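You operate a simulated robot arm through the tools that you are given. There is no shell and no other tool. Be economical: measure what you need, move in short steps, check, and stop when the job is done.

The job below is to be done with a simulated robot arm. You get a single attempt, and the scene is never put back.

JOB
Open the grey drawer of the checking bench, put the purple ring casting from the inside of the grey drawer on top of the small felt carton and shut the drawer again. Turn the line coil selector to COIL. Take the teal duct cap and leave it on the top of the wall bench. Put the pallet ingot that says "27" from the sand in the end sand tray on the sand in sand tray two and the pallet ingot that says "29" on the grey plate in sand tray six. Fetch the white felt block and set it on the knock-out bench top. Any order will do.

The check looks at the end state, three seconds after you hand in, the way a careful person would. Anything else that was tipped, shoved, dropped, spilled or broken makes it a failure. Lids that push on must go on centred and level and be pressed home; caps that screw on are set level and turned clockwise until they are tight.

ROBOT AND FRAMES
A 7-joint arm with a two-finger gripper on a trunk, on a base that drives. Base frame: it is fixed to the floor where the robot stands at the start and does not move with it; the origin is under the middle of the robot, x ahead of it, y to its left, z up; the surface under the hand at the start is at about z = 820. Lengths are in mm, angles in rad, forces in N, time in s.
With the tool pointing down near the work surface it reaches from about 300 to 760 mm from the robot's upright axis, wherever it stands. Its first joint turns from -2.897 to 2.897 rad. Places, roughly: grey drawer of the checking bench [500, -100, 700]; grey plate in sand tray six (16x16 cm) [-680, 4300, 720]; knock-out bench top [1700, 1200, 800]; line coil selector [-3900, 700, 1500]; pallet ingot [-2250, 1750, 750]; purple ring casting (5x5x4 cm) [500, -100, 700]; sand in sand tray two [-1900, 2400, 700]; small felt carton [-2750, 250, 750]; teal duct cap [-2750, -500, 1250]; top of the wall bench [-2500, -800, 800]; white felt block (6x5x4 cm) [2700, 2800, 900]. Payload 1.71 kg.
Tool frame: the origin (TCP) lies between the finger pads and is the grasp point; the fingertips stand 20 mm ahead of it; z points along the fingers, y is the line along which they close. The gripper opens to 96 mm. The gripper's body begins 113 mm behind the TCP.
Orientation is that of the tool frame in the base frame, as a unit quaternion [w, x, y, z]. With the fingers straight down and closing along the base's y, the tool's x points along the base's -x, its y along +y and its z along -z.

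CONTROLS
- The arm moves only by the tool servo_tool. Its argument "steps" is one flat list of numbers, 7 for each row, row after row: the turn, a rotation vector about the tool's x, y, z in rad, then the shift along the tool's x, y, z in m, then the gripper command, from -1 (shut) to 1 (fully open), values between in proportion. In form: [rx, ry, rz, tx, ty, tz, claw, rx, ry, rz, tx, ty, tz, claw, ...]. A call has 1 to 20 rows; each row is the pose to reach, as a shift and turn from the pose commanded when the call began, along the tool's axes at that moment. Each row takes 0.2 s and may step no farther than 50 mm and 0.15 rad from the row before; otherwise, or with a gripper value out of range, the whole call is refused. A pose out of reach is approached as far as the arm can. The call stops where the force on the tool passes 40 N (or 10 N more than at its start, if that is more) or the arm is blocked; 0.2 s more then pass. Each finger travels about 153 mm/s and halts on what it meets, pressing with about 33 N; the grip force reading is that of the motor and also rises with nothing between the fingers. The clock runs only during rows and for 0.2 s after the last one: add rows that repeat a pose to give the fingers time. The reply holds the time, the measured pose of the TCP, the force on the tool along the base axes, the opening and the grip force, in the units named above and with some noise, with the torque about the TCP (base axes, N m) and any sound that the robot's microphone picked up.
- Cameras (640 x 400 px; columns grow to the right, rows downward): "scene" is now at [30.1, 135, 1677.6]; the picture's right is [-0.28, -0.96, 0.00], its down [-0.85, 0.25, -0.46] and it looks along [0.44, -0.13, -0.89] (base axes); focal length 278 px, centre (320, 200). "wrist" rides on the gripper at [66, 14, -145] in the tool frame; the picture's right is [-0.21, 0.98, 0.00], its down [-0.88, -0.18, -0.44] and it looks along [-0.44, -0.09, 0.90] (tool axes); focal length 275 px, centre (320, 200). There is no depth. A picture from a camera that has moved, and an enlarged one, comes with that camera's place and axes in the base frame and with its lens.
- capture(camera): a new picture of that camera. The clock stands still meanwhile.
- raise_lower(by): slides the trunk up (or, below 0, down) by that many mm; the arm and the scene camera ride with it, the base frame stays. It gives what a move gives, with no picture.
- base_move(legs): drives the robot by 1 to 6 legs, each [ahead, turn to the left] in mm and rad, along the robot's own axes; the way and the turn of a leg run together, so that a leg with both is an arc; at most 1500 mm and 3.142 rad a leg. The arm and the cameras ride along, it lands a little off, and it stops where it bumps. It gives what a move gives.
- aim_head(pan, tilt): turns the head with the scene camera to pan (to the left, within 2.705 rad either way) and tilt (down, from -0.506 to 1.204), counted from straight ahead of the robot. It gives what a move gives.
- inspect(camera, box): a new picture of the part [left, top, right, bottom] of that camera's present view, enlarged. The clock stands still meanwhile.
- sign_off(): hands the job in; it is judged then, once.

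Go step by step. Nothing tells you exact positions but the pictures and the camera data: compare them with the known pose of the tool, close in by small moves and look again before you grip or let go. The budget is 196 turns and 182 pictures, counting those below and the enlarged ones. Unless the task says otherwise, let go and move clear before handing in.

The tools are called after "Call:" as name(argument=value, ...) on one line, values as JSON. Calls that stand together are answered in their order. servo_tool: Moves the arm, as the interface text tells. Its arguments: {"type":"object","properties":{"steps":{"type":"array","items":{"type":"number"}}},"required":["steps"]} The other tools are called the same way: raise_lower (by) slides the trunk up or down; base_move (legs) drives the base; aim_head (pan, tilt) turns the head that bears the scene camera; capture (camera) takes a picture; inspect (camera, box) takes an enlarged picture of a part of a camera's view; sign_off () hands the job in.

At the start:

```text
clock: 0.0
tool_pos: [516.4, 66.6, 922.8]
orientation: [-0.001, -0.001, 1.0, 0.0]
ft_force: [-0.3, -0.3, 0.2]
torque: [0.01, -0.02, -0.01]
gripper_width: 95.9
finger_force: 0.0
trunk travel left (down, up): [-300.0, 86.0]
robot x, y, heading: [-0.4, 3.4, 0.002]
head pan, tilt: [-0.288, 1.082]
```

scene: 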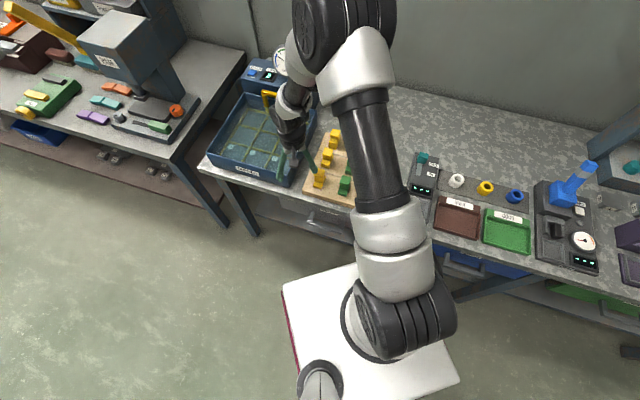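
wrist: 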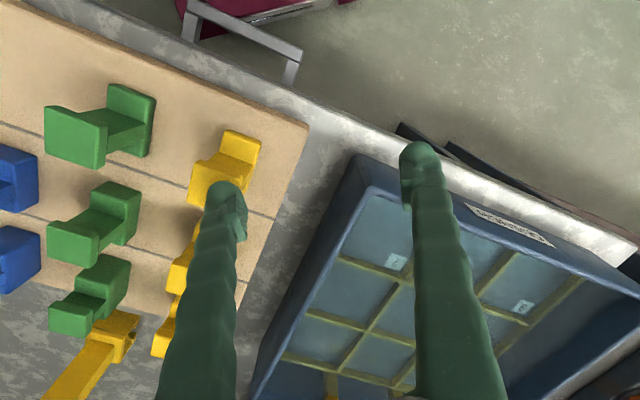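

I see the checking bench ahead with the arm over it; the grey drawer should be under the bench front at about (500,-100,700). I'll look at it and around.

Call:
aim_head(pan=-0.3, tilt=0.9)

Call:
capture(camera="scene")

```text
clock: 0.7
tool_pos: [501.1, 65.7, 930.1]
orientation: [0.006, 0.0, 1.0, 0.001]
ft_force: [-0.8, -0.4, 0.2]
torque: [0.03, 0.0, 0.0]
gripper_width: 96.0
finger_force: 0.1
trunk travel left (down, up): [-300.0, 86.0]
robot x, y, heading: [-2.6, -0.0, -0.001]
head pan, tilt: [-0.3, 0.901]
```

```text
179 pictures are left
camera scene: at [40.6, 130.9, 1690.1], right [-0.3, -0.96, 0.0], down [-0.76, 0.23, -0.61], along [0.58, -0.18, -0.79], focal length 278 px, centre (320, 200)
```

scene: 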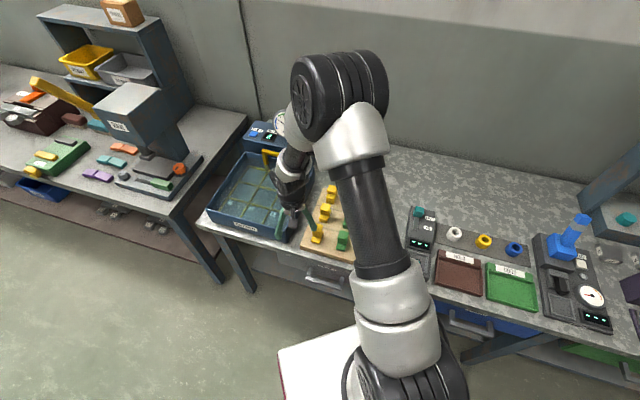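

Call:
inspect(camera="scene", box=[200, 200, 440, 350])

Call:
inspect(camera="wrist", box=[0, 0, 640, 400])

```text
2.67 times, centred on (320, 275) of scene
camera zoom: at [40.6, 130.9, 1690.1], right [-0.3, -0.96, 0.0], down [-0.76, 0.23, -0.61], along [0.58, -0.18, -0.79], focal length 741 px, centre (320, 0)
```

zoom: 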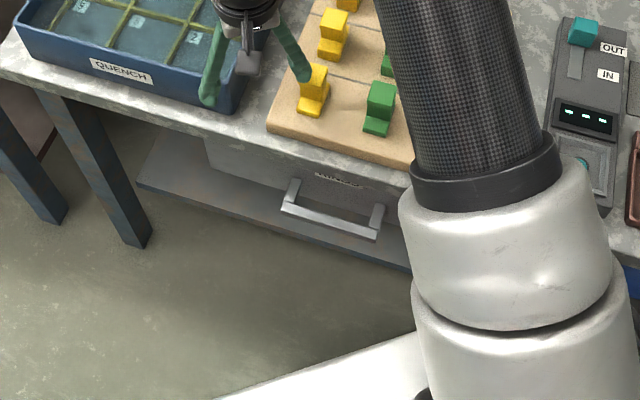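

```text
1.00 times, centred on (320, 200) of wrist (not enlarged: the box is as wide or as high as the picture)
camera zoom: at [434.2, 79.6, 1073.8], right [0.21, 0.98, 0.0], down [0.87, -0.19, 0.46], along [0.45, -0.09, -0.89], focal length 275 px, centre (320, 200)
```

zoom: 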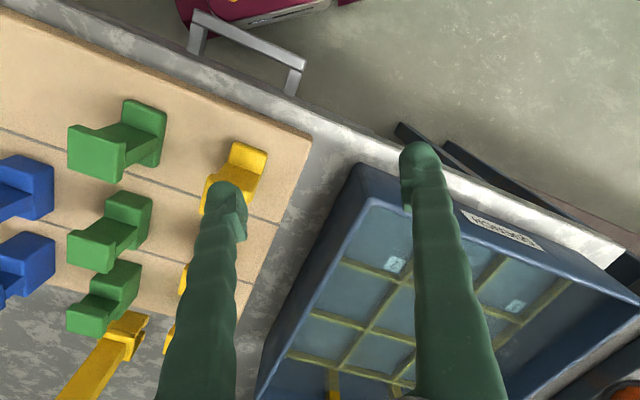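

The bench is rotated about 34° to my axes and the drawer handle is near (397, 4, 694). Before I drive, I'll survey the surroundings.

Call:
aim_head(pan=1.2, tilt=0.4)

Call:
capture(camera="scene")

Call:
aim_head(pan=2.6, tilt=0.4)

Call:
capture(camera="scene")

Call:
aim_head(pan=-2.4, tilt=0.4)

Call:
capture(camera="scene")

Call:
aim_head(pan=-1.2, tilt=0.5)

Call:
capture(camera="scene")

```text
clock: 2.3
tool_pos: [501.3, 66.6, 930.4]
orientation: [0.006, 0.0, 1.0, 0.0]
ft_force: [0.2, -0.6, -0.3]
torque: [-0.03, -0.01, 0.0]
gripper_width: 96.2
finger_force: 0.1
trunk travel left (down, up): [-300.0, 86.0]
robot x, y, heading: [-2.8, -1.0, 0.002]
head pan, tilt: [1.201, 0.4]
```

```text
176 pictures are left
camera scene: at [2.9, 239.6, 1733.7], right [0.93, -0.36, -0.02], down [-0.16, -0.36, -0.92], along [0.33, 0.86, -0.39], focal length 278 px, centre (320, 200)
```

scene: 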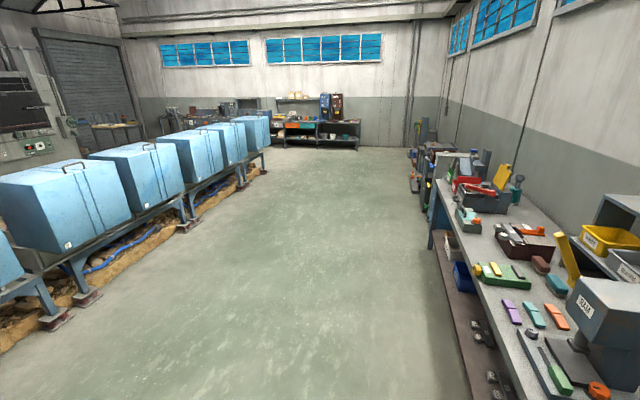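

```text
clock: 3.9
tool_pos: [502.0, 65.2, 930.7]
orientation: [0.007, 0.0, 1.0, 0.002]
ft_force: [0.4, 0.6, 1.4]
torque: [0.03, 0.02, 0.0]
gripper_width: 95.9
finger_force: 0.1
trunk travel left (down, up): [-300.0, 86.0]
robot x, y, heading: [5.6, -2.8, -0.0]
head pan, tilt: [2.601, 0.4]
```

```text
175 pictures are left
camera scene: at [-110.0, 201.0, 1735.6], right [0.52, 0.86, -0.01], down [0.32, -0.2, -0.93], along [-0.8, 0.47, -0.38], focal length 278 px, centre (320, 200)
```

scene: 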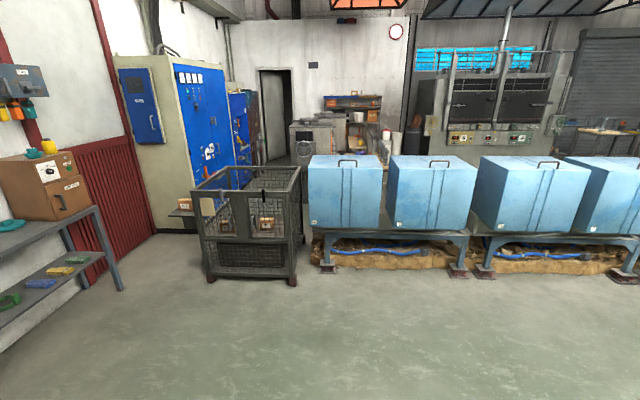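

```text
clock: 7.8
tool_pos: [503.2, 66.0, 929.9]
orientation: [0.007, -0.001, 1.0, 0.001]
ft_force: [0.9, -1.3, 0.4]
torque: [-0.02, -0.01, 0.04]
gripper_width: 96.0
finger_force: 0.0
trunk travel left (down, up): [-300.0, 86.0]
robot x, y, heading: [0.5, -0.5, -0.001]
head pan, tilt: [-2.4, 0.4]
```

```text
174 pictures are left
camera scene: at [-99.0, 90.6, 1735.5], right [-0.68, 0.74, 0.01], down [0.27, 0.26, -0.93], along [-0.69, -0.62, -0.38], focal length 278 px, centre (320, 200)
```

scene: 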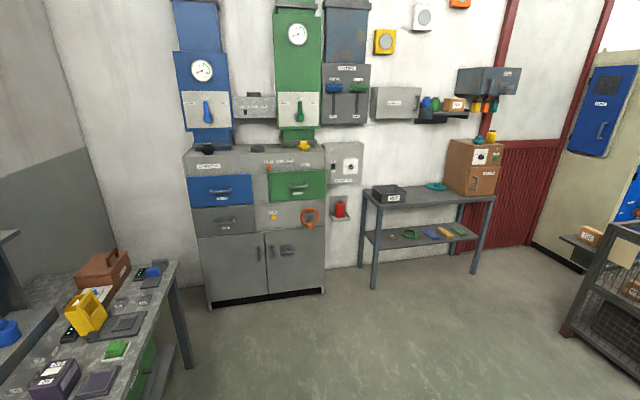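

```text
clock: 9.2
tool_pos: [502.2, 66.0, 930.4]
orientation: [0.006, 0.0, 1.0, 0.001]
ft_force: [-0.8, 0.0, -0.7]
torque: [0.01, 0.0, 0.0]
gripper_width: 96.0
finger_force: 0.1
trunk travel left (down, up): [-300.0, 86.0]
robot x, y, heading: [0.2, 0.5, -0.003]
head pan, tilt: [-1.201, 0.499]
```

```text
173 pictures are left
camera scene: at [2.0, 68.4, 1724.6], right [-0.93, -0.36, 0.02], down [-0.19, 0.45, -0.88], along [0.31, -0.82, -0.48], focal length 278 px, centre (320, 200)
```

scene: 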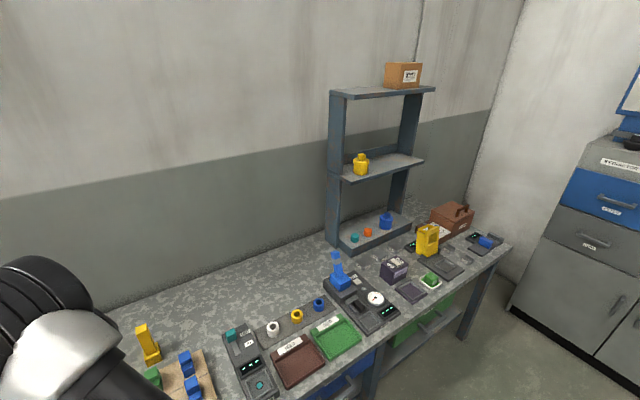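

The room is clear and the layout is understood: wall bench and cabinets behind-right, and a row of blue boxes on sand trays behind-left. I'll drive to stand square to the drawer, with the handle about 600 mm ahead.

Call:
base_move(legs=[[-250, 0], [0, 1.21], [370, 0], [0, -1.797]])

Call:
aim_head(pan=0.0, tilt=0.85)

Call:
capture(camera="scene")

Call:
capture(camera="wrist")

```text
clock: 22.0
tool_pos: [331.3, 115.2, 929.6]
orientation: [0.007, 0.294, 0.956, -0.002]
ft_force: [-0.2, 0.1, -0.2]
torque: [-0.01, 0.04, 0.01]
gripper_width: 96.0
finger_force: 0.0
trunk travel left (down, up): [-300.0, 86.0]
robot x, y, heading: [-119.0, 352.3, -0.606]
head pan, tilt: [-1.201, 0.499]
```

```text
clock: 23.4
tool_pos: [320.8, 125.0, 938.1]
orientation: [0.014, 0.295, 0.955, -0.003]
ft_force: [-0.2, -0.5, 0.3]
torque: [-0.02, 0.02, 0.0]
gripper_width: 96.3
finger_force: 0.1
trunk travel left (down, up): [-300.0, 86.0]
robot x, y, heading: [-115.8, 351.4, -0.601]
head pan, tilt: [0.0, 0.85]
```

```text
172 pictures are left
camera scene: at [11.6, 452.6, 1693.9], right [-0.56, -0.83, 0.0], down [-0.63, 0.43, -0.65], along [0.53, -0.37, -0.76], focal length 278 px, centre (320, 200)
```

scene: 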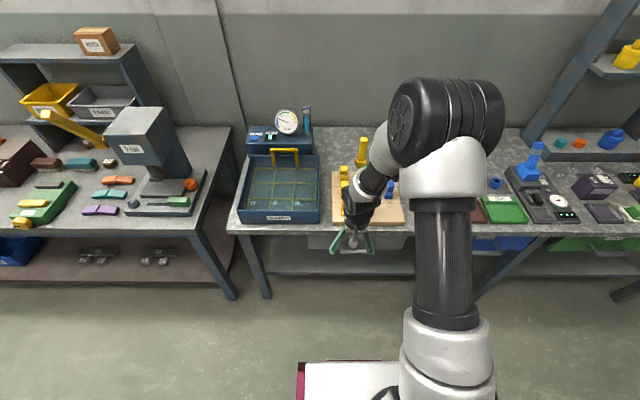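

```text
171 pictures are left
camera wrist: at [270.5, 174.9, 1080.4], right [0.72, 0.69, 0.01], down [0.61, -0.64, 0.47], along [0.33, -0.33, -0.88], focal length 275 px, centre (320, 200)
```

wrist: 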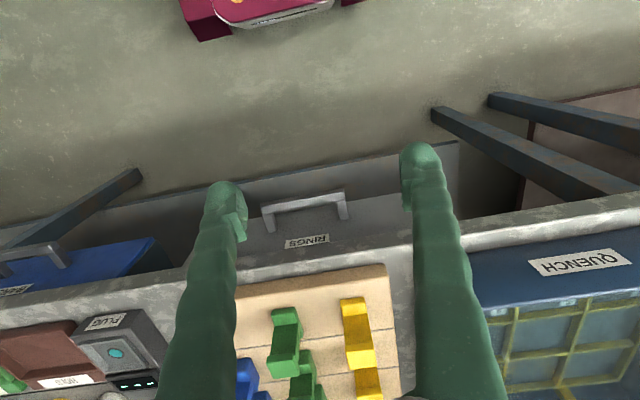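

The robot is now square to the drawer labelled RINGS, with the handle bar centre at about (398, 8, 694). I'll turn the gripper 90° to straddle the bar and move above it.

Call:
servo_tool(steps=[0, 0, 0.1428, -0.0118, -0.0047, 0, -0.05, 0, 0, 0.2856, -0.0236, -0.0094, 0, -0.05, 0, 0, 0.4284, -0.0354, -0.0141, 0, -0.05, 0, 0, 0.5712, -0.0472, -0.0188, 0, -0.05, 0, 0, 0.714, -0.059, -0.0235, 0, -0.05, 0, 0, 0.8568, -0.0708, -0.0282, 0, -0.05, 0, 0, 0.9996, -0.0826, -0.0329, 0, -0.05, 0, 0, 1.1424, -0.0944, -0.0376, 0, -0.05, 0, 0, 1.2852, -0.1062, -0.0423, 0, -0.05, 0, 0, 1.428, -0.118, -0.047, 0, -0.05, 0, 0, 1.563, -0.13, -0.052, 0, -0.05, 0, 0, 1.563, -0.13, -0.052, 0.03, -0.05, 0, 0, 1.563, -0.13, -0.052, 0.06, -0.05, 0, 0, 1.563, -0.13, -0.052, 0.06, -0.05])

Call:
capture(camera="wrist")

Call:
inspect(camera="scene", box=[220, 130, 460, 280])

```text
clock: 26.4
tool_pos: [400.6, 8.1, 881.1]
orientation: [0.013, 0.882, 0.47, 0.007]
ft_force: [-0.9, -0.1, -0.5]
torque: [0.02, -0.04, 0.05]
gripper_width: 45.4
finger_force: 0.0
trunk travel left (down, up): [-300.0, 86.0]
robot x, y, heading: [-113.4, 351.6, -0.602]
head pan, tilt: [0.0, 0.85]
```

```text
170 pictures are left
camera wrist: at [445.1, 57.1, 1026.4], right [0.7, -0.72, 0.03], down [-0.65, -0.62, 0.44], along [-0.3, -0.32, -0.9], focal length 275 px, centre (320, 200)
```

wrist: 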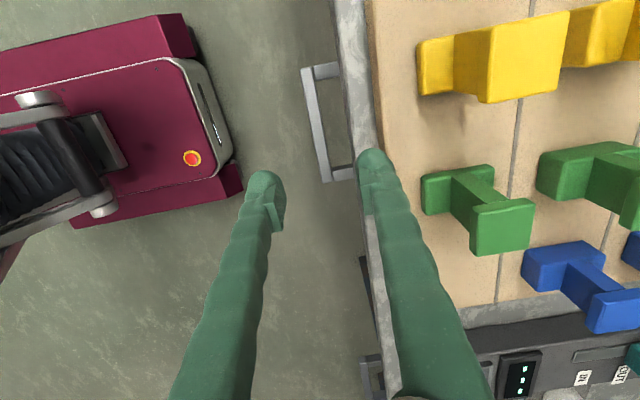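

```text
2.67 times, centred on (340, 205) of scene
camera zoom: at [11.6, 452.7, 1694.0], right [-0.56, -0.83, 0.0], down [-0.63, 0.43, -0.65], along [0.53, -0.37, -0.76], focal length 741 px, centre (267, 187)
```

zoom: 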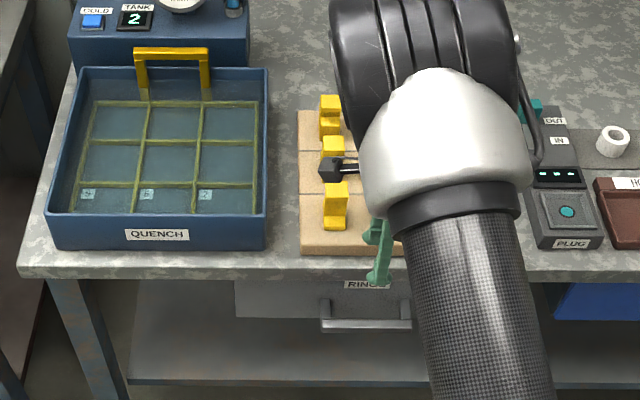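

The TCP lines up with the bar along the pull direction. The bench edge is close to where the gripper body would be, so I'll tilt the hand toward the bench about 0.35 rad and come down partway.

Call:
servo_tool(steps=[-0.12, 0, 0, 0, 0, 0.03, -0.17, -0.24, 0, 0, 0, 0, 0.06, -0.17, -0.35, 0, 0, 0, 0, 0.1, -0.17, -0.35, 0, 0, 0, 0, 0.13, -0.17, -0.35, 0, 0, 0, 0, 0.13, -0.17])

Call:
capture(camera="wrist")

Call:
inspect(camera="scene", box=[280, 180, 440, 280])

```text
clock: 27.1
tool_pos: [395.4, 10.6, 819.7]
orientation: [0.15, 0.869, 0.465, 0.081]
ft_force: [-0.2, -0.4, -0.3]
torque: [0.0, -0.01, 0.01]
gripper_width: 39.9
finger_force: 0.0
trunk travel left (down, up): [-300.0, 86.0]
robot x, y, heading: [-114.4, 354.3, -0.594]
head pan, tilt: [0.0, 0.85]
stopped in row 3: the force on the tool passed its limit at 187 N (the readings are from after the stop); the commanded pose is now the measured one
```

```text
168 pictures are left
camera wrist: at [401.7, 85.4, 961.1], right [0.65, -0.68, 0.33], down [-0.76, -0.55, 0.36], along [-0.06, -0.48, -0.88], focal length 275 px, centre (320, 200)
```

wrist: 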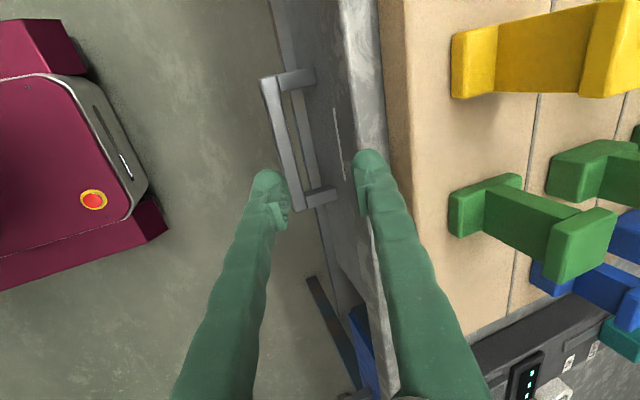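

```text
4.00 times, centred on (360, 230) of scene
camera zoom: at [10.8, 452.1, 1694.0], right [-0.56, -0.83, 0.0], down [-0.63, 0.43, -0.65], along [0.54, -0.37, -0.76], focal length 1111 px, centre (160, 80)
```

zoom: 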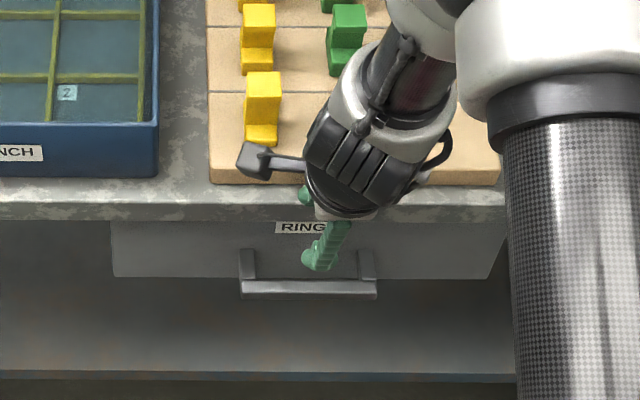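

The inner finger touched the bench-top overhang. I'll back off and approach with the fingers pointing forward and down (tilt about 1.0 rad) from under the edge.

Call:
servo_tool(steps=[0, 0, 0, 0, -0.0424, -0.015, -0.17, -0.13, 0, 0, 0, -0.066, -0.0233, -0.17, -0.26, 0, 0, 0, -0.066, -0.0233, -0.17, -0.39, 0, 0, 0, -0.0793, 0.0144, -0.17, -0.52, 0, 0, 0, -0.0917, 0.0493, -0.17, -0.66, 0, 0, 0, -0.0917, 0.0493, -0.17, -0.66, 0, 0, 0, -0.0917, 0.0493, -0.17])

Call:
capture(camera="wrist")

Call:
inspect(camera="scene", box=[280, 180, 440, 280])

```text
clock: 28.7
tool_pos: [338.1, 50.9, 741.2]
orientation: [0.424, 0.773, 0.413, 0.228]
ft_force: [0.1, -0.2, 0.3]
torque: [-0.05, 0.02, 0.02]
gripper_width: 39.8
finger_force: 0.1
trunk travel left (down, up): [-300.0, 86.0]
robot x, y, heading: [-114.9, 350.1, -0.596]
head pan, tilt: [0.0, 0.85]
```

```text
166 pictures are left
camera wrist: at [277.9, 168.8, 830.2], right [0.32, -0.47, 0.82], down [-0.88, -0.47, 0.08], along [0.35, -0.75, -0.56], focal length 275 px, centre (320, 200)
```

wrist: 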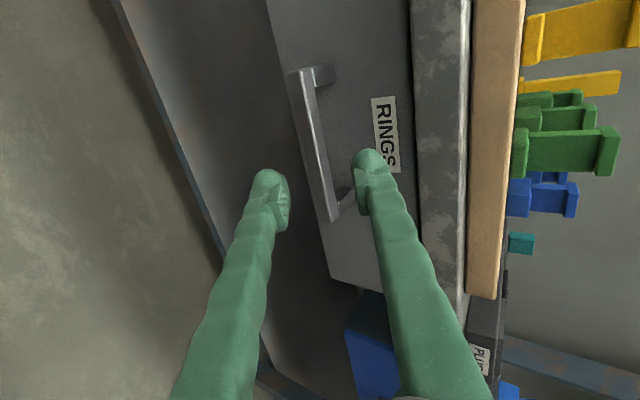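

```text
4.00 times, centred on (360, 230) of scene
camera zoom: at [11.9, 452.4, 1694.0], right [-0.56, -0.83, 0.0], down [-0.63, 0.43, -0.65], along [0.53, -0.37, -0.76], focal length 1111 px, centre (160, 80)
```

zoom: 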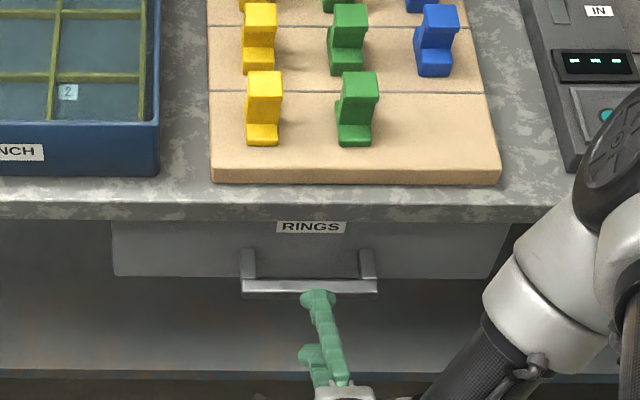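

The bar sits between the finger lines, with its centre near n=325, z=689 along the approach. I'll move ahead about 88 mm and close.

Call:
servo_tool(steps=[0, 0, 0, 0, -0.001, 0.04, -0.17, 0, 0, 0, 0, -0.003, 0.075, -0.17, 0, 0, 0, 0, -0.003, 0.086, -0.17, 0, 0, 0, 0, -0.003, 0.086, -0.17])

Call:
capture(camera="wrist")

Call:
inspect(camera="scene", box=[280, 180, 440, 280])

```text
clock: 29.7
tool_pos: [396.6, 11.9, 692.2]
orientation: [0.424, 0.773, 0.413, 0.227]
ft_force: [0.5, -0.1, 0.0]
torque: [0.01, 0.0, 0.02]
gripper_width: 39.7
finger_force: 0.0
trunk travel left (down, up): [-300.0, 86.0]
robot x, y, heading: [-118.7, 358.1, -0.596]
head pan, tilt: [0.0, 0.85]
```

```text
164 pictures are left
camera wrist: at [337.9, 129.6, 782.0], right [0.32, -0.47, 0.82], down [-0.88, -0.47, 0.08], along [0.35, -0.75, -0.56], focal length 275 px, centre (320, 200)
```

wrist: 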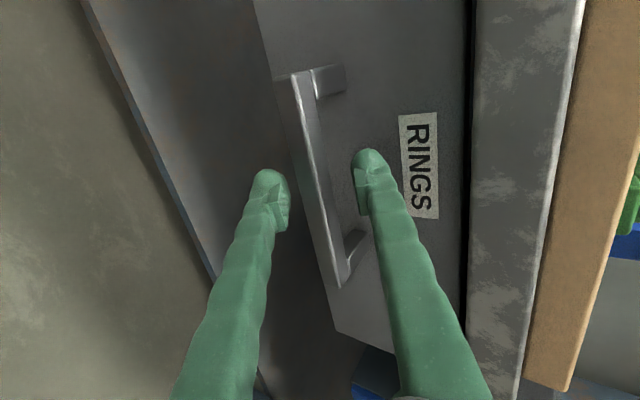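

```text
4.00 times, centred on (360, 230) of scene
camera zoom: at [12.0, 452.5, 1693.9], right [-0.56, -0.83, 0.0], down [-0.63, 0.43, -0.65], along [0.53, -0.37, -0.76], focal length 1111 px, centre (160, 80)
```

zoom: 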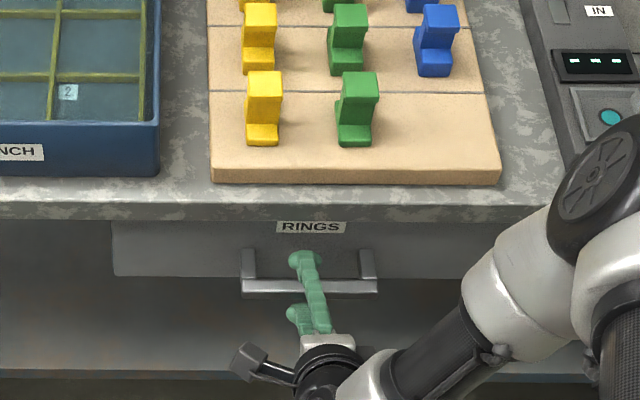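

The fingers straddle the bar, so I'll close on it.

Call:
servo_tool(steps=[0, 0, 0, 0, 0, 0, -1, 0, 0, 0, 0, 0, 0, -1, 0, 0, 0, 0, 0, 0, -1])

Call:
capture(camera="wrist")

```text
clock: 30.5
tool_pos: [395.8, 12.6, 690.5]
orientation: [0.421, 0.775, 0.413, 0.227]
ft_force: [-7.2, 3.2, -11.9]
torque: [0.3, -0.2, -0.29]
gripper_width: 19.3
finger_force: 34.3
trunk travel left (down, up): [-300.0, 86.0]
robot x, y, heading: [-116.3, 354.4, -0.603]
head pan, tilt: [0.0, 0.85]
```

```text
162 pictures are left
camera wrist: at [337.2, 130.0, 781.0], right [0.33, -0.47, 0.82], down [-0.88, -0.47, 0.08], along [0.34, -0.75, -0.56], focal length 275 px, centre (320, 200)
```

wrist: 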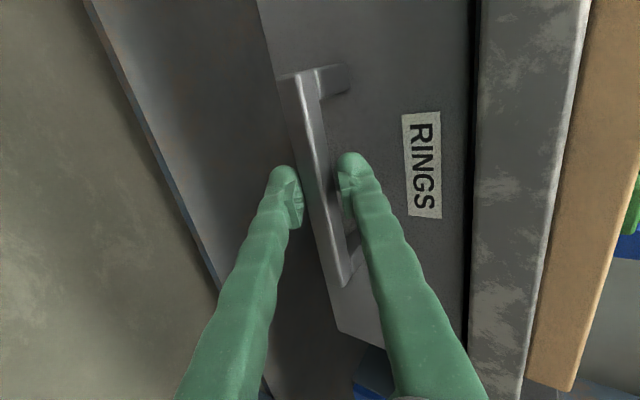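

Gripped at 19 mm. I'll pull the drawer straight out along its direction.

Call:
servo_tool(steps=[0, 0, 0, 0.0004, -0.0107, -0.0169, -1, 0, 0, 0, 0.0008, -0.0214, -0.0338, -1, 0, 0, 0, 0.0012, -0.0322, -0.0506, -1, 0, 0, 0, 0.0016, -0.0429, -0.0675, -1, 0, 0, 0, 0.002, -0.0536, -0.0844, -1, 0, 0, 0, 0.0024, -0.0643, -0.1013, -1, 0, 0, 0, 0.0028, -0.075, -0.1182, -1, 0, 0, 0, 0.0032, -0.0858, -0.135, -1, 0, 0, 0, 0.0035, -0.0965, -0.1519, -1, 0, 0, 0, 0.0035, -0.0965, -0.1519, -1])

Call:
capture(camera="scene")

```text
clock: 32.6
tool_pos: [235.5, 122.4, 691.4]
orientation: [0.417, 0.776, 0.416, 0.225]
ft_force: [0.1, 3.3, -66.3]
torque: [0.34, -0.12, -0.38]
gripper_width: 20.0
finger_force: 34.9
trunk travel left (down, up): [-300.0, 86.0]
robot x, y, heading: [-111.5, 351.4, -0.598]
head pan, tilt: [0.0, 0.85]
stopped in row 10: the force on the tool passed its limit at 42 N (the readings are from after the stop); the commanded pose is now the measured one
```

```text
161 pictures are left
camera scene: at [14.6, 450.5, 1693.4], right [-0.56, -0.83, 0.0], down [-0.63, 0.43, -0.65], along [0.53, -0.36, -0.76], focal length 278 px, centre (320, 200)
```

scene: 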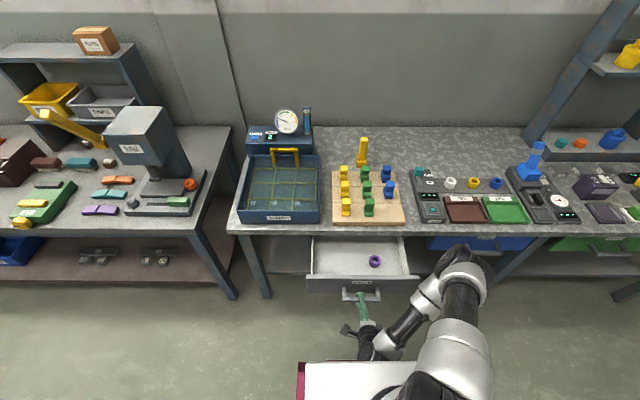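

The drawer is open about 194 mm and the purple ring is inside near (330, -32). I'll let go of the handle, back out, rise and level the hand.

Call:
servo_tool(steps=[0, 0, 0, 0, 0, 0, -0.17, 0, 0, 0, 0, 0, 0, -0.17, 0, 0, 0, 0, 0, -0.04, -0.17, 0, 0, 0, 0, 0, -0.08, -0.17, 0.13, 0, 0, 0, 0.038, -0.104, -0.17, 0.26, 0, 0, 0, 0.076, -0.128, -0.17, 0.39, 0, 0, 0, 0.114, -0.152, -0.17, 0.52, 0, 0, 0, 0.152, -0.176, -0.17, 0.65, 0, 0, 0, 0.17, -0.188, -0.17, 0.78, 0, 0, 0, 0.17, -0.188, -0.17, 0.91, 0, 0, 0, 0.17, -0.188, -0.17, 1.02, 0, 0, 0, 0.17, -0.188, -0.17, 1.02, 0, 0, 0, 0.17, -0.188, -0.17])

Call:
capture(camera="wrist")

```text
clock: 35.4
tool_pos: [181.2, 159.0, 944.4]
orientation: [-0.006, 0.881, 0.472, -0.001]
ft_force: [0.0, 0.1, 0.3]
torque: [-0.04, 0.02, 0.04]
gripper_width: 39.7
finger_force: 0.0
out of reach, approached as far as the arm can: row 6, 7, 8, 9, 10
trunk travel left (down, up): [-300.0, 86.0]
robot x, y, heading: [-114.6, 351.1, -0.605]
head pan, tilt: [0.0, 0.85]
```

```text
160 pictures are left
camera wrist: at [230.4, 204.9, 1089.3], right [0.7, -0.71, -0.01], down [-0.64, -0.63, 0.44], along [-0.32, -0.3, -0.9], focal length 275 px, centre (320, 200)
```

wrist: 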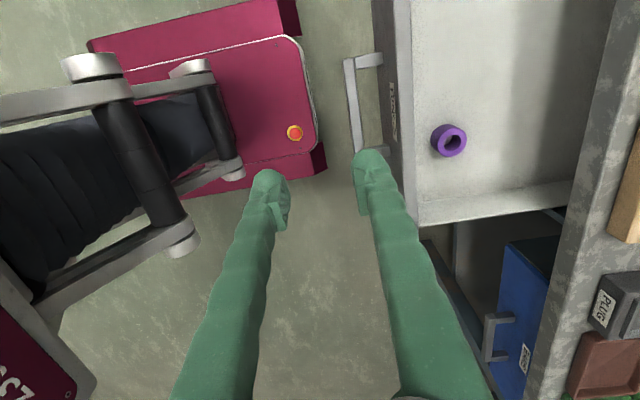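

The ring is visible; bearings from both cameras put it around (304, -10). I'll turn the hand back and move above it to look straight down.

Call:
servo_tool(steps=[0, 0, -0.143, -0.006, 0.017, 0, 1, 0, 0, -0.286, -0.012, 0.034, 0, 1, 0, 0, -0.429, -0.018, 0.051, 0, 1, 0, 0, -0.572, -0.024, 0.068, 0, 1, 0, 0, -0.715, -0.03, 0.085, 0, 1, 0, 0, -0.858, -0.036, 0.102, 0, 1, 0, 0, -1.0, -0.042, 0.119, 0, 1, 0, 0, -1.143, -0.048, 0.136, 0, 1, 0, 0, -1.286, -0.054, 0.153, 0, 1, 0, 0, -1.429, -0.06, 0.17, 0, 1, 0, 0, -1.57, -0.069, 0.185, 0, 1, 0, 0, -1.57, -0.069, 0.195, 0.04, 1, 0, 0, -1.57, -0.069, 0.195, 0.06, 1, 0, 0, -1.57, -0.069, 0.195, 0.06, 1])

Call:
capture(camera="wrist")

```text
clock: 38.4
tool_pos: [306.1, -7.5, 879.1]
orientation: [-0.004, 0.29, 0.957, 0.004]
ft_force: [0.1, 0.1, 0.0]
torque: [0.01, -0.03, 0.01]
gripper_width: 96.1
finger_force: 0.2
trunk travel left (down, up): [-300.0, 86.0]
robot x, y, heading: [-115.7, 353.5, -0.599]
head pan, tilt: [0.0, 0.85]
```

```text
159 pictures are left
camera wrist: at [259.8, 39.4, 1024.3], right [0.71, 0.7, 0.0], down [0.63, -0.64, 0.43], along [0.31, -0.31, -0.9], focal length 275 px, centre (320, 200)
```

wrist: 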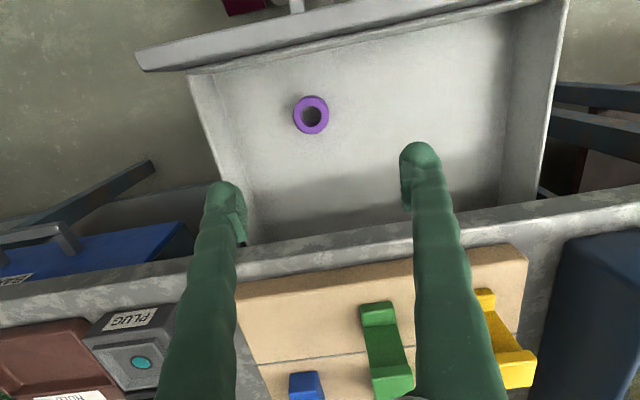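

The ring is at about (292, -6). I'll descend part way, centred on it.

Call:
servo_tool(steps=[0, 0, 0, 0.006, -0.003, 0.04, 1, 0, 0, 0, 0.012, -0.007, 0.08, 1, 0, 0, 0, 0.012, -0.007, 0.12, 1, 0, 0, 0, 0.012, -0.007, 0.14, 1, 0, 0, 0, 0.012, -0.007, 0.14, 1])

Call:
capture(camera="wrist")

Call:
inspect(camera="scene", box=[280, 200, 460, 312])

```text
clock: 39.6
tool_pos: [291.5, -3.6, 740.8]
orientation: [-0.004, 0.289, 0.957, 0.004]
ft_force: [0.0, -0.2, 0.6]
torque: [0.0, 0.0, 0.01]
gripper_width: 96.1
finger_force: 0.0
trunk travel left (down, up): [-300.0, 86.0]
robot x, y, heading: [-113.6, 351.3, -0.603]
head pan, tilt: [0.0, 0.85]
```

```text
158 pictures are left
camera wrist: at [244.9, 42.9, 885.3], right [0.71, 0.7, 0.0], down [0.63, -0.64, 0.43], along [0.31, -0.31, -0.9], focal length 275 px, centre (320, 200)
```

wrist: 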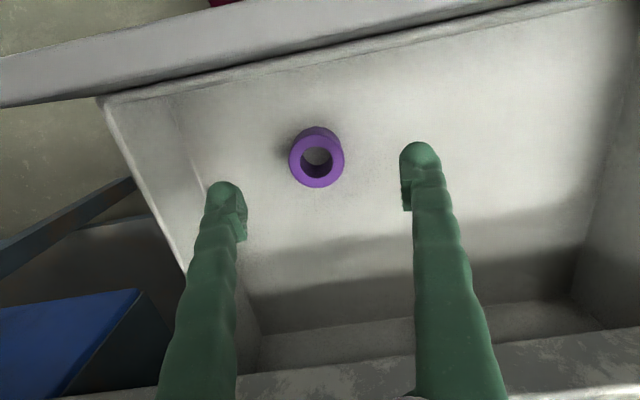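

```text
3.56 times, centred on (370, 256) of scene
camera zoom: at [12.0, 452.4, 1693.9], right [-0.56, -0.83, 0.0], down [-0.63, 0.43, -0.65], along [0.53, -0.37, -0.76], focal length 988 px, centre (142, 1)
```

zoom: 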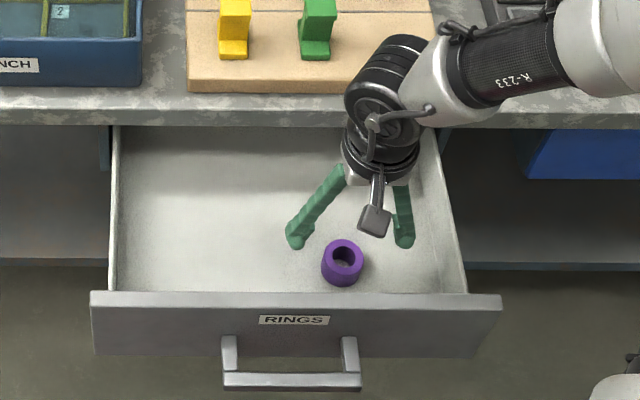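

The ring's top is at about z=650, centred near (296, -13). I'll shift 9 mm forward and 5 mm sideways, descend and grip.

Call:
servo_tool(steps=[0, 0, 0, -0.009, -0.005, 0.03, 1, 0, 0, 0, -0.009, -0.005, 0.07, 1, 0, 0, 0, -0.009, -0.005, 0.1, 1, 0, 0, 0, -0.009, -0.005, 0.1, 1])

Call:
capture(camera="wrist")

```text
clock: 40.4
tool_pos: [289.0, -8.1, 672.7]
orientation: [0.003, 0.291, 0.957, 0.002]
ft_force: [0.4, 0.8, -0.8]
torque: [-0.01, 0.0, -0.02]
gripper_width: 95.9
finger_force: 0.0
trunk travel left (down, up): [-300.0, 86.0]
robot x, y, heading: [-115.9, 353.6, -0.599]
head pan, tilt: [0.0, 0.85]
stopped in row 3: the force on the tool passed its limit at 145 N (the readings are from after the stop); the commanded pose is now the measured one
```

```text
156 pictures are left
camera wrist: at [240.6, 39.2, 817.1], right [0.72, 0.7, 0.01], down [0.62, -0.64, 0.45], along [0.32, -0.32, -0.89], focal length 275 px, centre (320, 200)
```

wrist: 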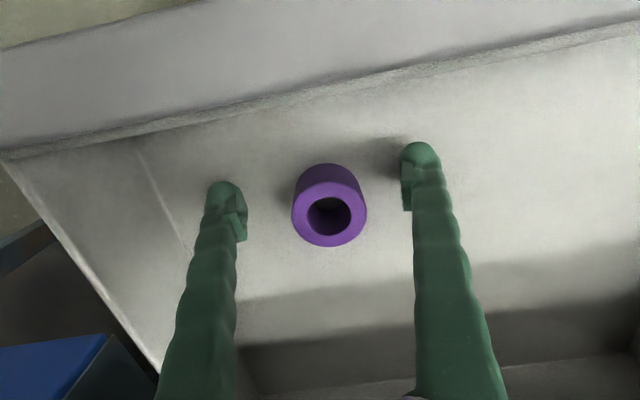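

Call:
inspect(camera="scene", box=[280, 180, 472, 300])

```text
3.33 times, centred on (376, 240) of scene
camera zoom: at [11.2, 452.4, 1694.0], right [-0.56, -0.83, 0.0], down [-0.63, 0.43, -0.65], along [0.54, -0.37, -0.76], focal length 926 px, centre (133, 67)
```

zoom: 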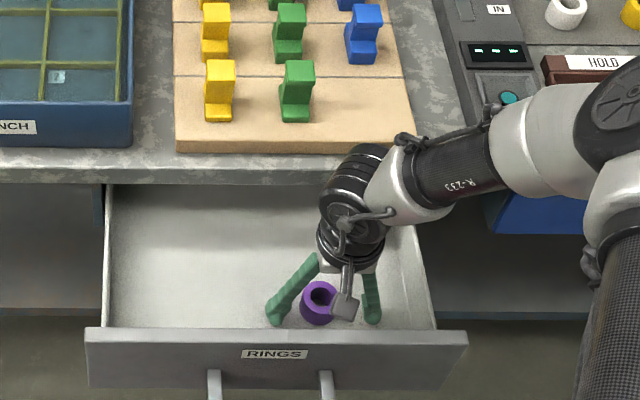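

The tips probably touched the drawer floor, and the ring's centre is about 20 mm further in. I'll lift slightly, shift and look again.

Call:
servo_tool(steps=[0, 0, 0, 0, 0, -0.01, 1, 0, 0, 0, -0.02, 0.004, -0.01, 1, 0, 0, 0, -0.02, 0.004, -0.01, 1])

Call:
capture(camera="wrist")

```text
clock: 41.1
tool_pos: [309.7, -17.0, 683.9]
orientation: [0.003, 0.291, 0.957, 0.002]
ft_force: [-0.2, 0.2, 0.1]
torque: [0.0, -0.01, -0.01]
gripper_width: 96.0
finger_force: 0.1
trunk travel left (down, up): [-300.0, 86.0]
robot x, y, heading: [-112.4, 355.8, -0.594]
head pan, tilt: [0.0, 0.85]
```

```text
154 pictures are left
camera wrist: at [260.4, 30.7, 828.1], right [0.72, 0.7, 0.01], down [0.62, -0.64, 0.45], along [0.32, -0.32, -0.89], focal length 275 px, centre (320, 200)
```

wrist: 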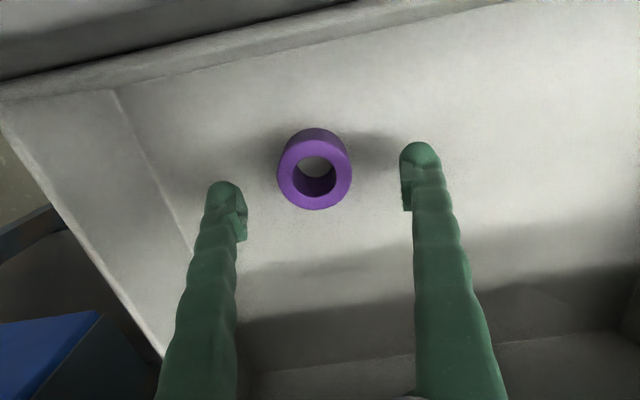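

Centred now. I'll descend slowly and grip.

Call:
servo_tool(steps=[0, 0, 0, 0.002, -0.002, 0.006, 1, 0, 0, 0, 0.003, -0.002, 0.012, 1, 0, 0, 0, 0.003, -0.002, 0.017, 1, 0, 0, 0, 0.003, -0.002, 0.021, 1, 0, 0, 0, 0.003, -0.002, 0.025, 1, 0, 0, 0, 0.003, -0.002, 0.028, 1, 0, 0, 0, 0.003, -0.002, 0.031, 1])

```text
clock: 42.3
tool_pos: [301.1, -14.1, 670.4]
orientation: [0.012, 0.29, 0.957, 0.0]
ft_force: [0.1, 0.0, 0.0]
torque: [-0.02, 0.03, 0.03]
gripper_width: 96.2
finger_force: 0.0
trunk travel left (down, up): [-300.0, 86.0]
robot x, y, heading: [-113.6, 354.1, -0.603]
head pan, tilt: [0.0, 0.85]
stopped in row 5: the force on the tool passed its limit at 47 N (the readings are from after the stop); the commanded pose is now the measured one
```

Call:
servo_tool(steps=[0, 0, 0, -0.005, 0, 0.002, 1, 0, 0, 0, -0.005, 0, 0.004, 1, 0, 0, 0, -0.005, 0, 0.004, 1])

Call:
capture(camera="wrist")

Call:
inspect(camera="scene", box=[330, 180, 458, 260])

```text
clock: 43.1
tool_pos: [304.7, -17.0, 665.5]
orientation: [0.013, 0.291, 0.957, -0.001]
ft_force: [-0.2, 0.7, -1.0]
torque: [0.01, -0.01, -0.01]
gripper_width: 95.8
finger_force: 0.2
trunk travel left (down, up): [-300.0, 86.0]
robot x, y, heading: [-116.0, 354.6, -0.598]
head pan, tilt: [0.0, 0.85]
```

```text
153 pictures are left
camera wrist: at [254.8, 32.1, 809.8], right [0.72, 0.7, 0.01], down [0.61, -0.64, 0.47], along [0.33, -0.33, -0.88], focal length 275 px, centre (320, 200)
```

wrist: 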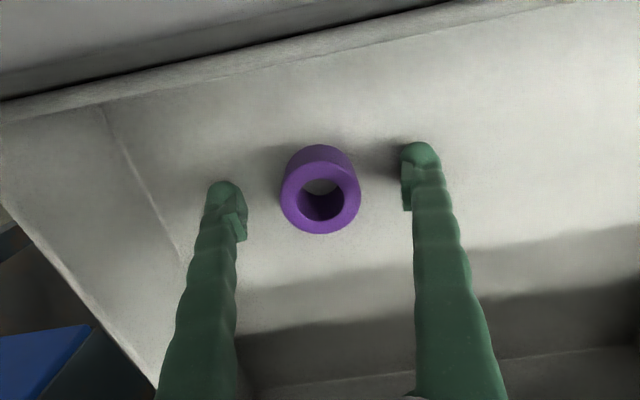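

```text
5.00 times, centred on (394, 220) of scene
camera zoom: at [12.2, 452.3, 1693.9], right [-0.56, -0.83, 0.0], down [-0.63, 0.43, -0.65], along [0.53, -0.37, -0.76], focal length 1389 px, centre (-50, 100)
```

zoom: 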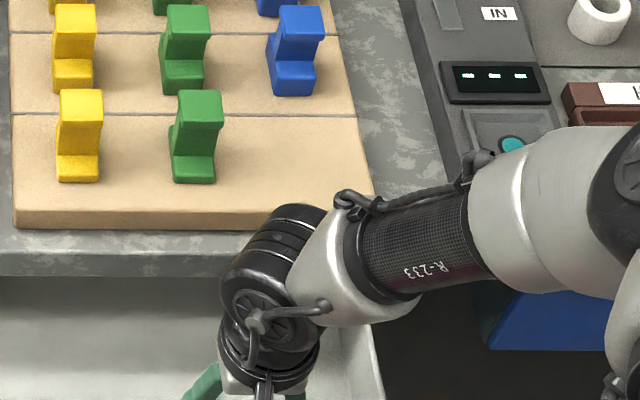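

The ring sits centred between the fingers, with the tips just off the floor. Closing.

Call:
servo_tool(steps=[0, 0, 0, 0, 0, 0, -1, 0, 0, 0, 0, 0, 0, -1, 0, 0, 0, 0, 0, 0, -1, 0, 0, 0, 0, 0, 0, -1, 0, 0, 0, 0, 0, -0.04, -1, 0, 0, 0, 0, 0, -0.08, -1, 0, 0, 0, 0, 0, -0.12, -1, 0, 0, 0, 0, 0, -0.16, -1, 0, 0, 0, 0, 0, -0.2, -1, 0, 0, 0, 0, 0, -0.2, -1])

Call:
capture(camera="wrist")

```text
clock: 45.3
tool_pos: [298.2, -17.1, 867.6]
orientation: [0.013, 0.291, 0.957, -0.001]
ft_force: [0.3, -0.8, -1.1]
torque: [0.03, 0.0, 0.02]
gripper_width: 43.6
finger_force: 32.6
trunk travel left (down, up): [-300.0, 86.0]
robot x, y, heading: [-115.5, 351.8, -0.599]
head pan, tilt: [0.0, 0.85]
```

```text
151 pictures are left
camera wrist: at [248.8, 33.6, 1009.6], right [0.72, 0.7, 0.01], down [0.61, -0.64, 0.47], along [0.33, -0.33, -0.88], focal length 275 px, centre (320, 200)
```

wrist: 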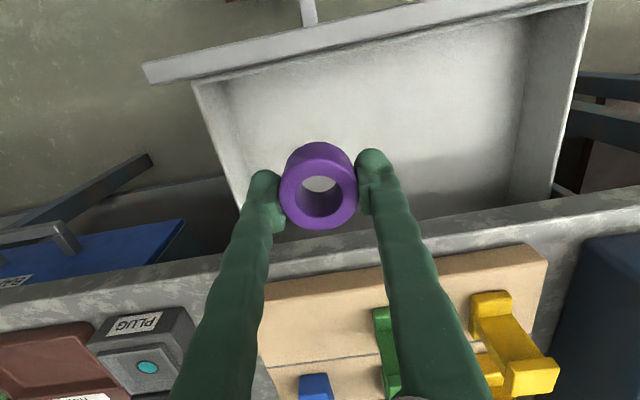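

The ring is held. I'll back the base 80 mm, then turn the hand 90° so a finger's outer side can push the handle bar without touching the ring.

Call:
base_move(legs=[[-80, 0]])

```text
clock: 46.4
tool_pos: [231.7, 29.2, 865.9]
orientation: [0.013, 0.292, 0.956, -0.001]
ft_force: [-0.5, 0.4, -0.7]
torque: [-0.05, -0.09, -0.02]
gripper_width: 43.6
finger_force: 33.0
trunk travel left (down, up): [-300.0, 86.0]
robot x, y, heading: [-178.0, 398.8, -0.601]
head pan, tilt: [0.0, 0.85]
```

Call:
servo_tool(steps=[0, 0, 0.143, 0.0104, 0.007, 0, -1, 0, 0, 0.286, 0.0208, 0.014, 0, -1, 0, 0, 0.429, 0.031, 0.021, 0, -1, 0, 0, 0.572, 0.0414, 0.028, 0, -1, 0, 0, 0.715, 0.0518, 0.035, 0, -1, 0, 0, 0.858, 0.062, 0.042, 0, -1, 0, 0, 1.0, 0.0725, 0.049, 0, -1, 0, 0, 1.143, 0.083, 0.056, 0, -1, 0, 0, 1.286, 0.093, 0.063, 0, -1, 0, 0, 1.429, 0.104, 0.07, 0, -1, 0, 0, 1.556, 0.114, 0.076, 0, -1, 0, 0, 1.556, 0.114, 0.076, 0, -1])

Call:
capture(camera="wrist")

```text
clock: 49.0
tool_pos: [171.4, 160.8, 872.9]
orientation: [0.015, 0.879, 0.476, 0.011]
ft_force: [0.1, -0.2, -1.3]
torque: [0.02, 0.02, 0.01]
gripper_width: 43.8
finger_force: 32.8
trunk travel left (down, up): [-300.0, 86.0]
robot x, y, heading: [-181.6, 396.3, -0.604]
head pan, tilt: [0.0, 0.85]
```

```text
150 pictures are left
camera wrist: at [213.3, 211.2, 1018.2], right [0.71, -0.71, 0.03], down [-0.65, -0.63, 0.43], along [-0.28, -0.33, -0.9], focal length 275 px, centre (320, 200)
```

wrist: 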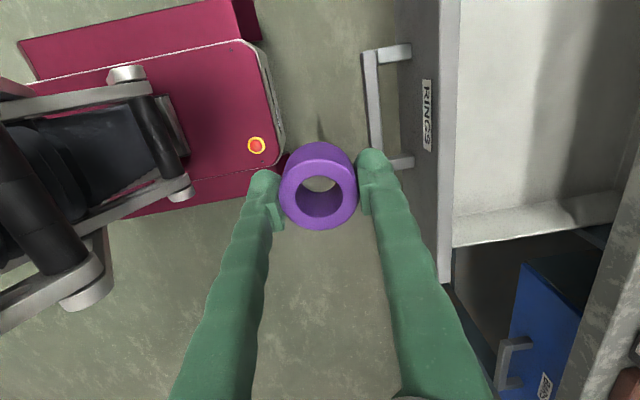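

The finger is about 35 mm short of the bar. I'll lower to bar height.

Call:
servo_tool(steps=[0.037, 0, 0, 0, -0.002, 0.045, -1, 0.037, 0, 0, 0, -0.004, 0.09, -1, 0.037, 0, 0, 0, -0.005, 0.135, -1, 0.037, 0, 0, 0, -0.007, 0.178, -1, 0.037, 0, 0, 0, -0.007, 0.178, -1])

Call:
capture(camera="wrist")

```text
clock: 50.2
tool_pos: [174.4, 162.6, 691.3]
orientation: [0.003, 0.879, 0.477, 0.004]
ft_force: [0.6, -0.5, -1.3]
torque: [-0.02, 0.02, 0.05]
gripper_width: 43.6
finger_force: 33.1
trunk travel left (down, up): [-300.0, 86.0]
robot x, y, heading: [-182.4, 397.3, -0.6]
head pan, tilt: [0.0, 0.85]
```

```text
149 pictures are left
camera wrist: at [219.7, 210.4, 837.2], right [0.71, -0.71, 0.01], down [-0.64, -0.63, 0.44], along [-0.3, -0.32, -0.9], focal length 275 px, centre (320, 200)
```

wrist: 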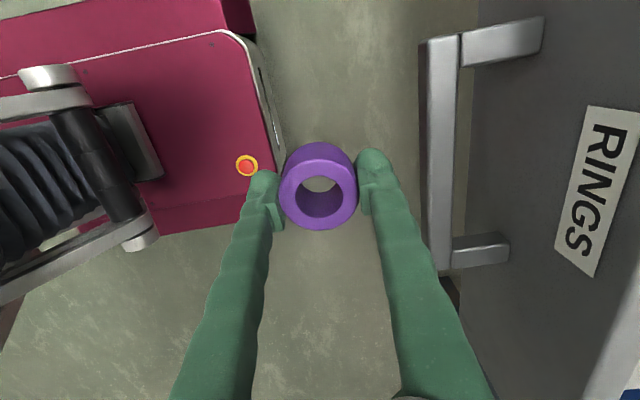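

Pushing the drawer shut with the finger against the bar.

Call:
servo_tool(steps=[0, 0, 0, -0.0004, 0.015, 0, -1, 0, 0, 0, -0.0009, 0.03, 0, -1, 0, 0, 0, -0.0013, 0.045, 0, -1, 0, 0, 0, -0.0017, 0.06, 0, -1, 0, 0, 0, -0.0022, 0.075, 0, -1, 0, 0, 0, -0.0026, 0.09, 0, -1, 0, 0, 0, -0.003, 0.105, 0, -1, 0, 0, 0, -0.0035, 0.12, 0, -1, 0, 0, 0, -0.004, 0.135, 0, -1, 0, 0, 0, -0.0044, 0.15, 0, -1, 0, 0, 0, -0.0048, 0.165, 0, -1, 0, 0, 0, -0.0052, 0.18, 0, -1, 0, 0, 0, -0.0057, 0.195, 0, -1, 0, 0, 0, -0.006, 0.205, 0, -1, 0, 0, 0, -0.0062, 0.215, 0, -1, 0, 0, 0, -0.0065, 0.222, 0, -1, 0, 0, 0, -0.0067, 0.229, 0, -1, 0, 0, 0, -0.0069, 0.236, 0, -1])

Call:
capture(camera="wrist")

Call:
capture(camera="scene")

```text
clock: 54.0
tool_pos: [362.6, 31.3, 693.9]
orientation: [-0.002, 0.879, 0.477, 0.0]
ft_force: [-17.1, 11.6, 7.2]
torque: [-0.1, -0.03, -0.09]
gripper_width: 43.2
finger_force: 32.8
trunk travel left (down, up): [-300.0, 86.0]
robot x, y, heading: [-182.9, 397.9, -0.6]
head pan, tilt: [0.0, 0.85]
```

```text
148 pictures are left
camera wrist: at [409.3, 78.6, 837.0], right [0.71, -0.71, 0.0], down [-0.63, -0.64, 0.44], along [-0.31, -0.31, -0.9], focal length 275 px, centre (320, 200)
```

wrist: 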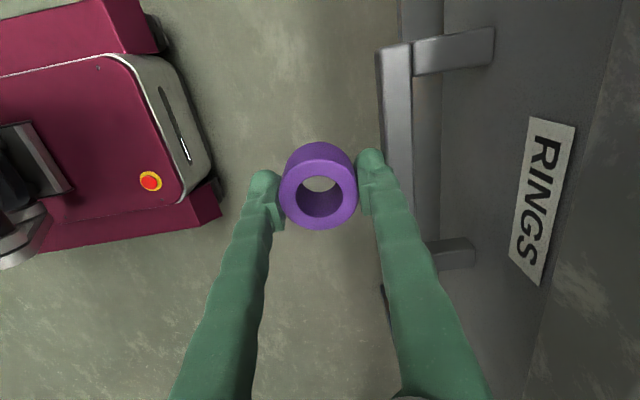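

```text
147 pictures are left
camera scene: at [-56.6, 499.4, 1694.1], right [-0.57, -0.82, 0.0], down [-0.63, 0.43, -0.65], along [0.54, -0.37, -0.76], focal length 278 px, centre (320, 200)
```

scene: 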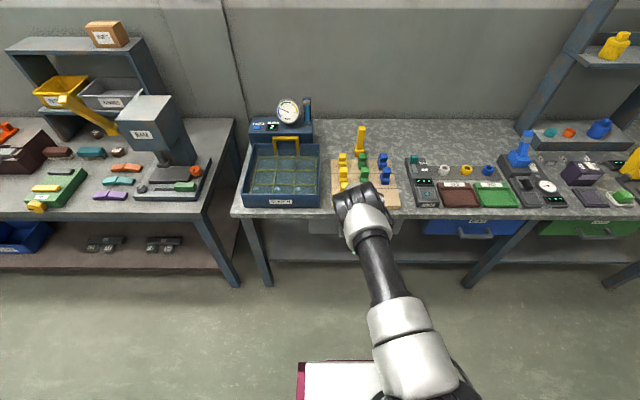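

The reaction is about 20 N; the drawer seems shut. I'll press a touch more, then back off and inspect.

Call:
servo_tool(steps=[0, 0, 0, 0, 0.003, 0, -1, 0, 0, 0, 0, 0.006, 0, -1, 0, 0, 0, 0, 0.006, 0, -1, 0, 0, 0, 0, -0.03, 0, -1, 0, 0, 0, 0, -0.06, 0, -1, 0, 0, 0, 0, -0.08, -0.04, -1, 0, 0, 0, 0, -0.08, -0.08, -1, 0, 0, 0, 0, -0.08, -0.12, -1, 0, 0, 0, 0, -0.1, -0.17, -1, 0, 0, 0, 0, -0.13, -0.2, -1, 0, 0, 0, 0, -0.13, -0.2, -1])

Call:
capture(camera="wrist")

Call:
inspect(camera="scene", box=[280, 180, 472, 300])

```text
refused: row 9 steps farther than a row can; nothing moved
```

```text
146 pictures are left
camera wrist: at [409.3, 78.6, 837.0], right [0.71, -0.71, 0.0], down [-0.63, -0.64, 0.44], along [-0.31, -0.31, -0.9], focal length 275 px, centre (320, 200)
```

wrist: 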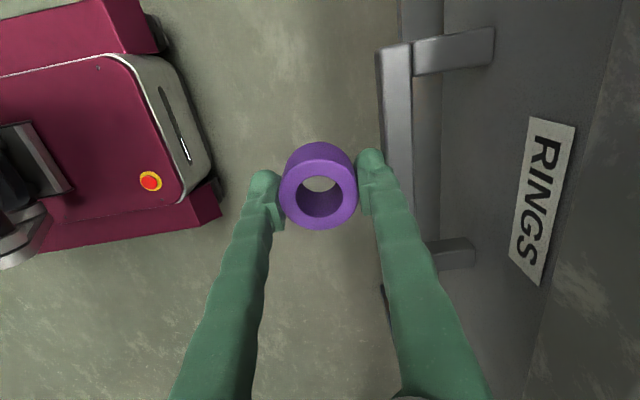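

```text
3.33 times, centred on (376, 240) of scene
camera zoom: at [-56.6, 499.4, 1694.1], right [-0.57, -0.82, 0.0], down [-0.63, 0.43, -0.65], along [0.54, -0.37, -0.76], focal length 926 px, centre (133, 67)
```

zoom: 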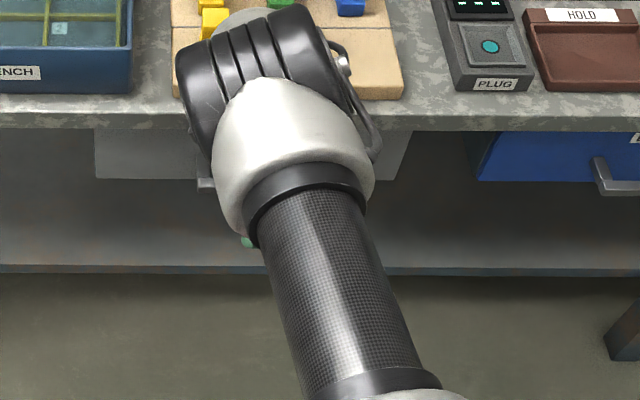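

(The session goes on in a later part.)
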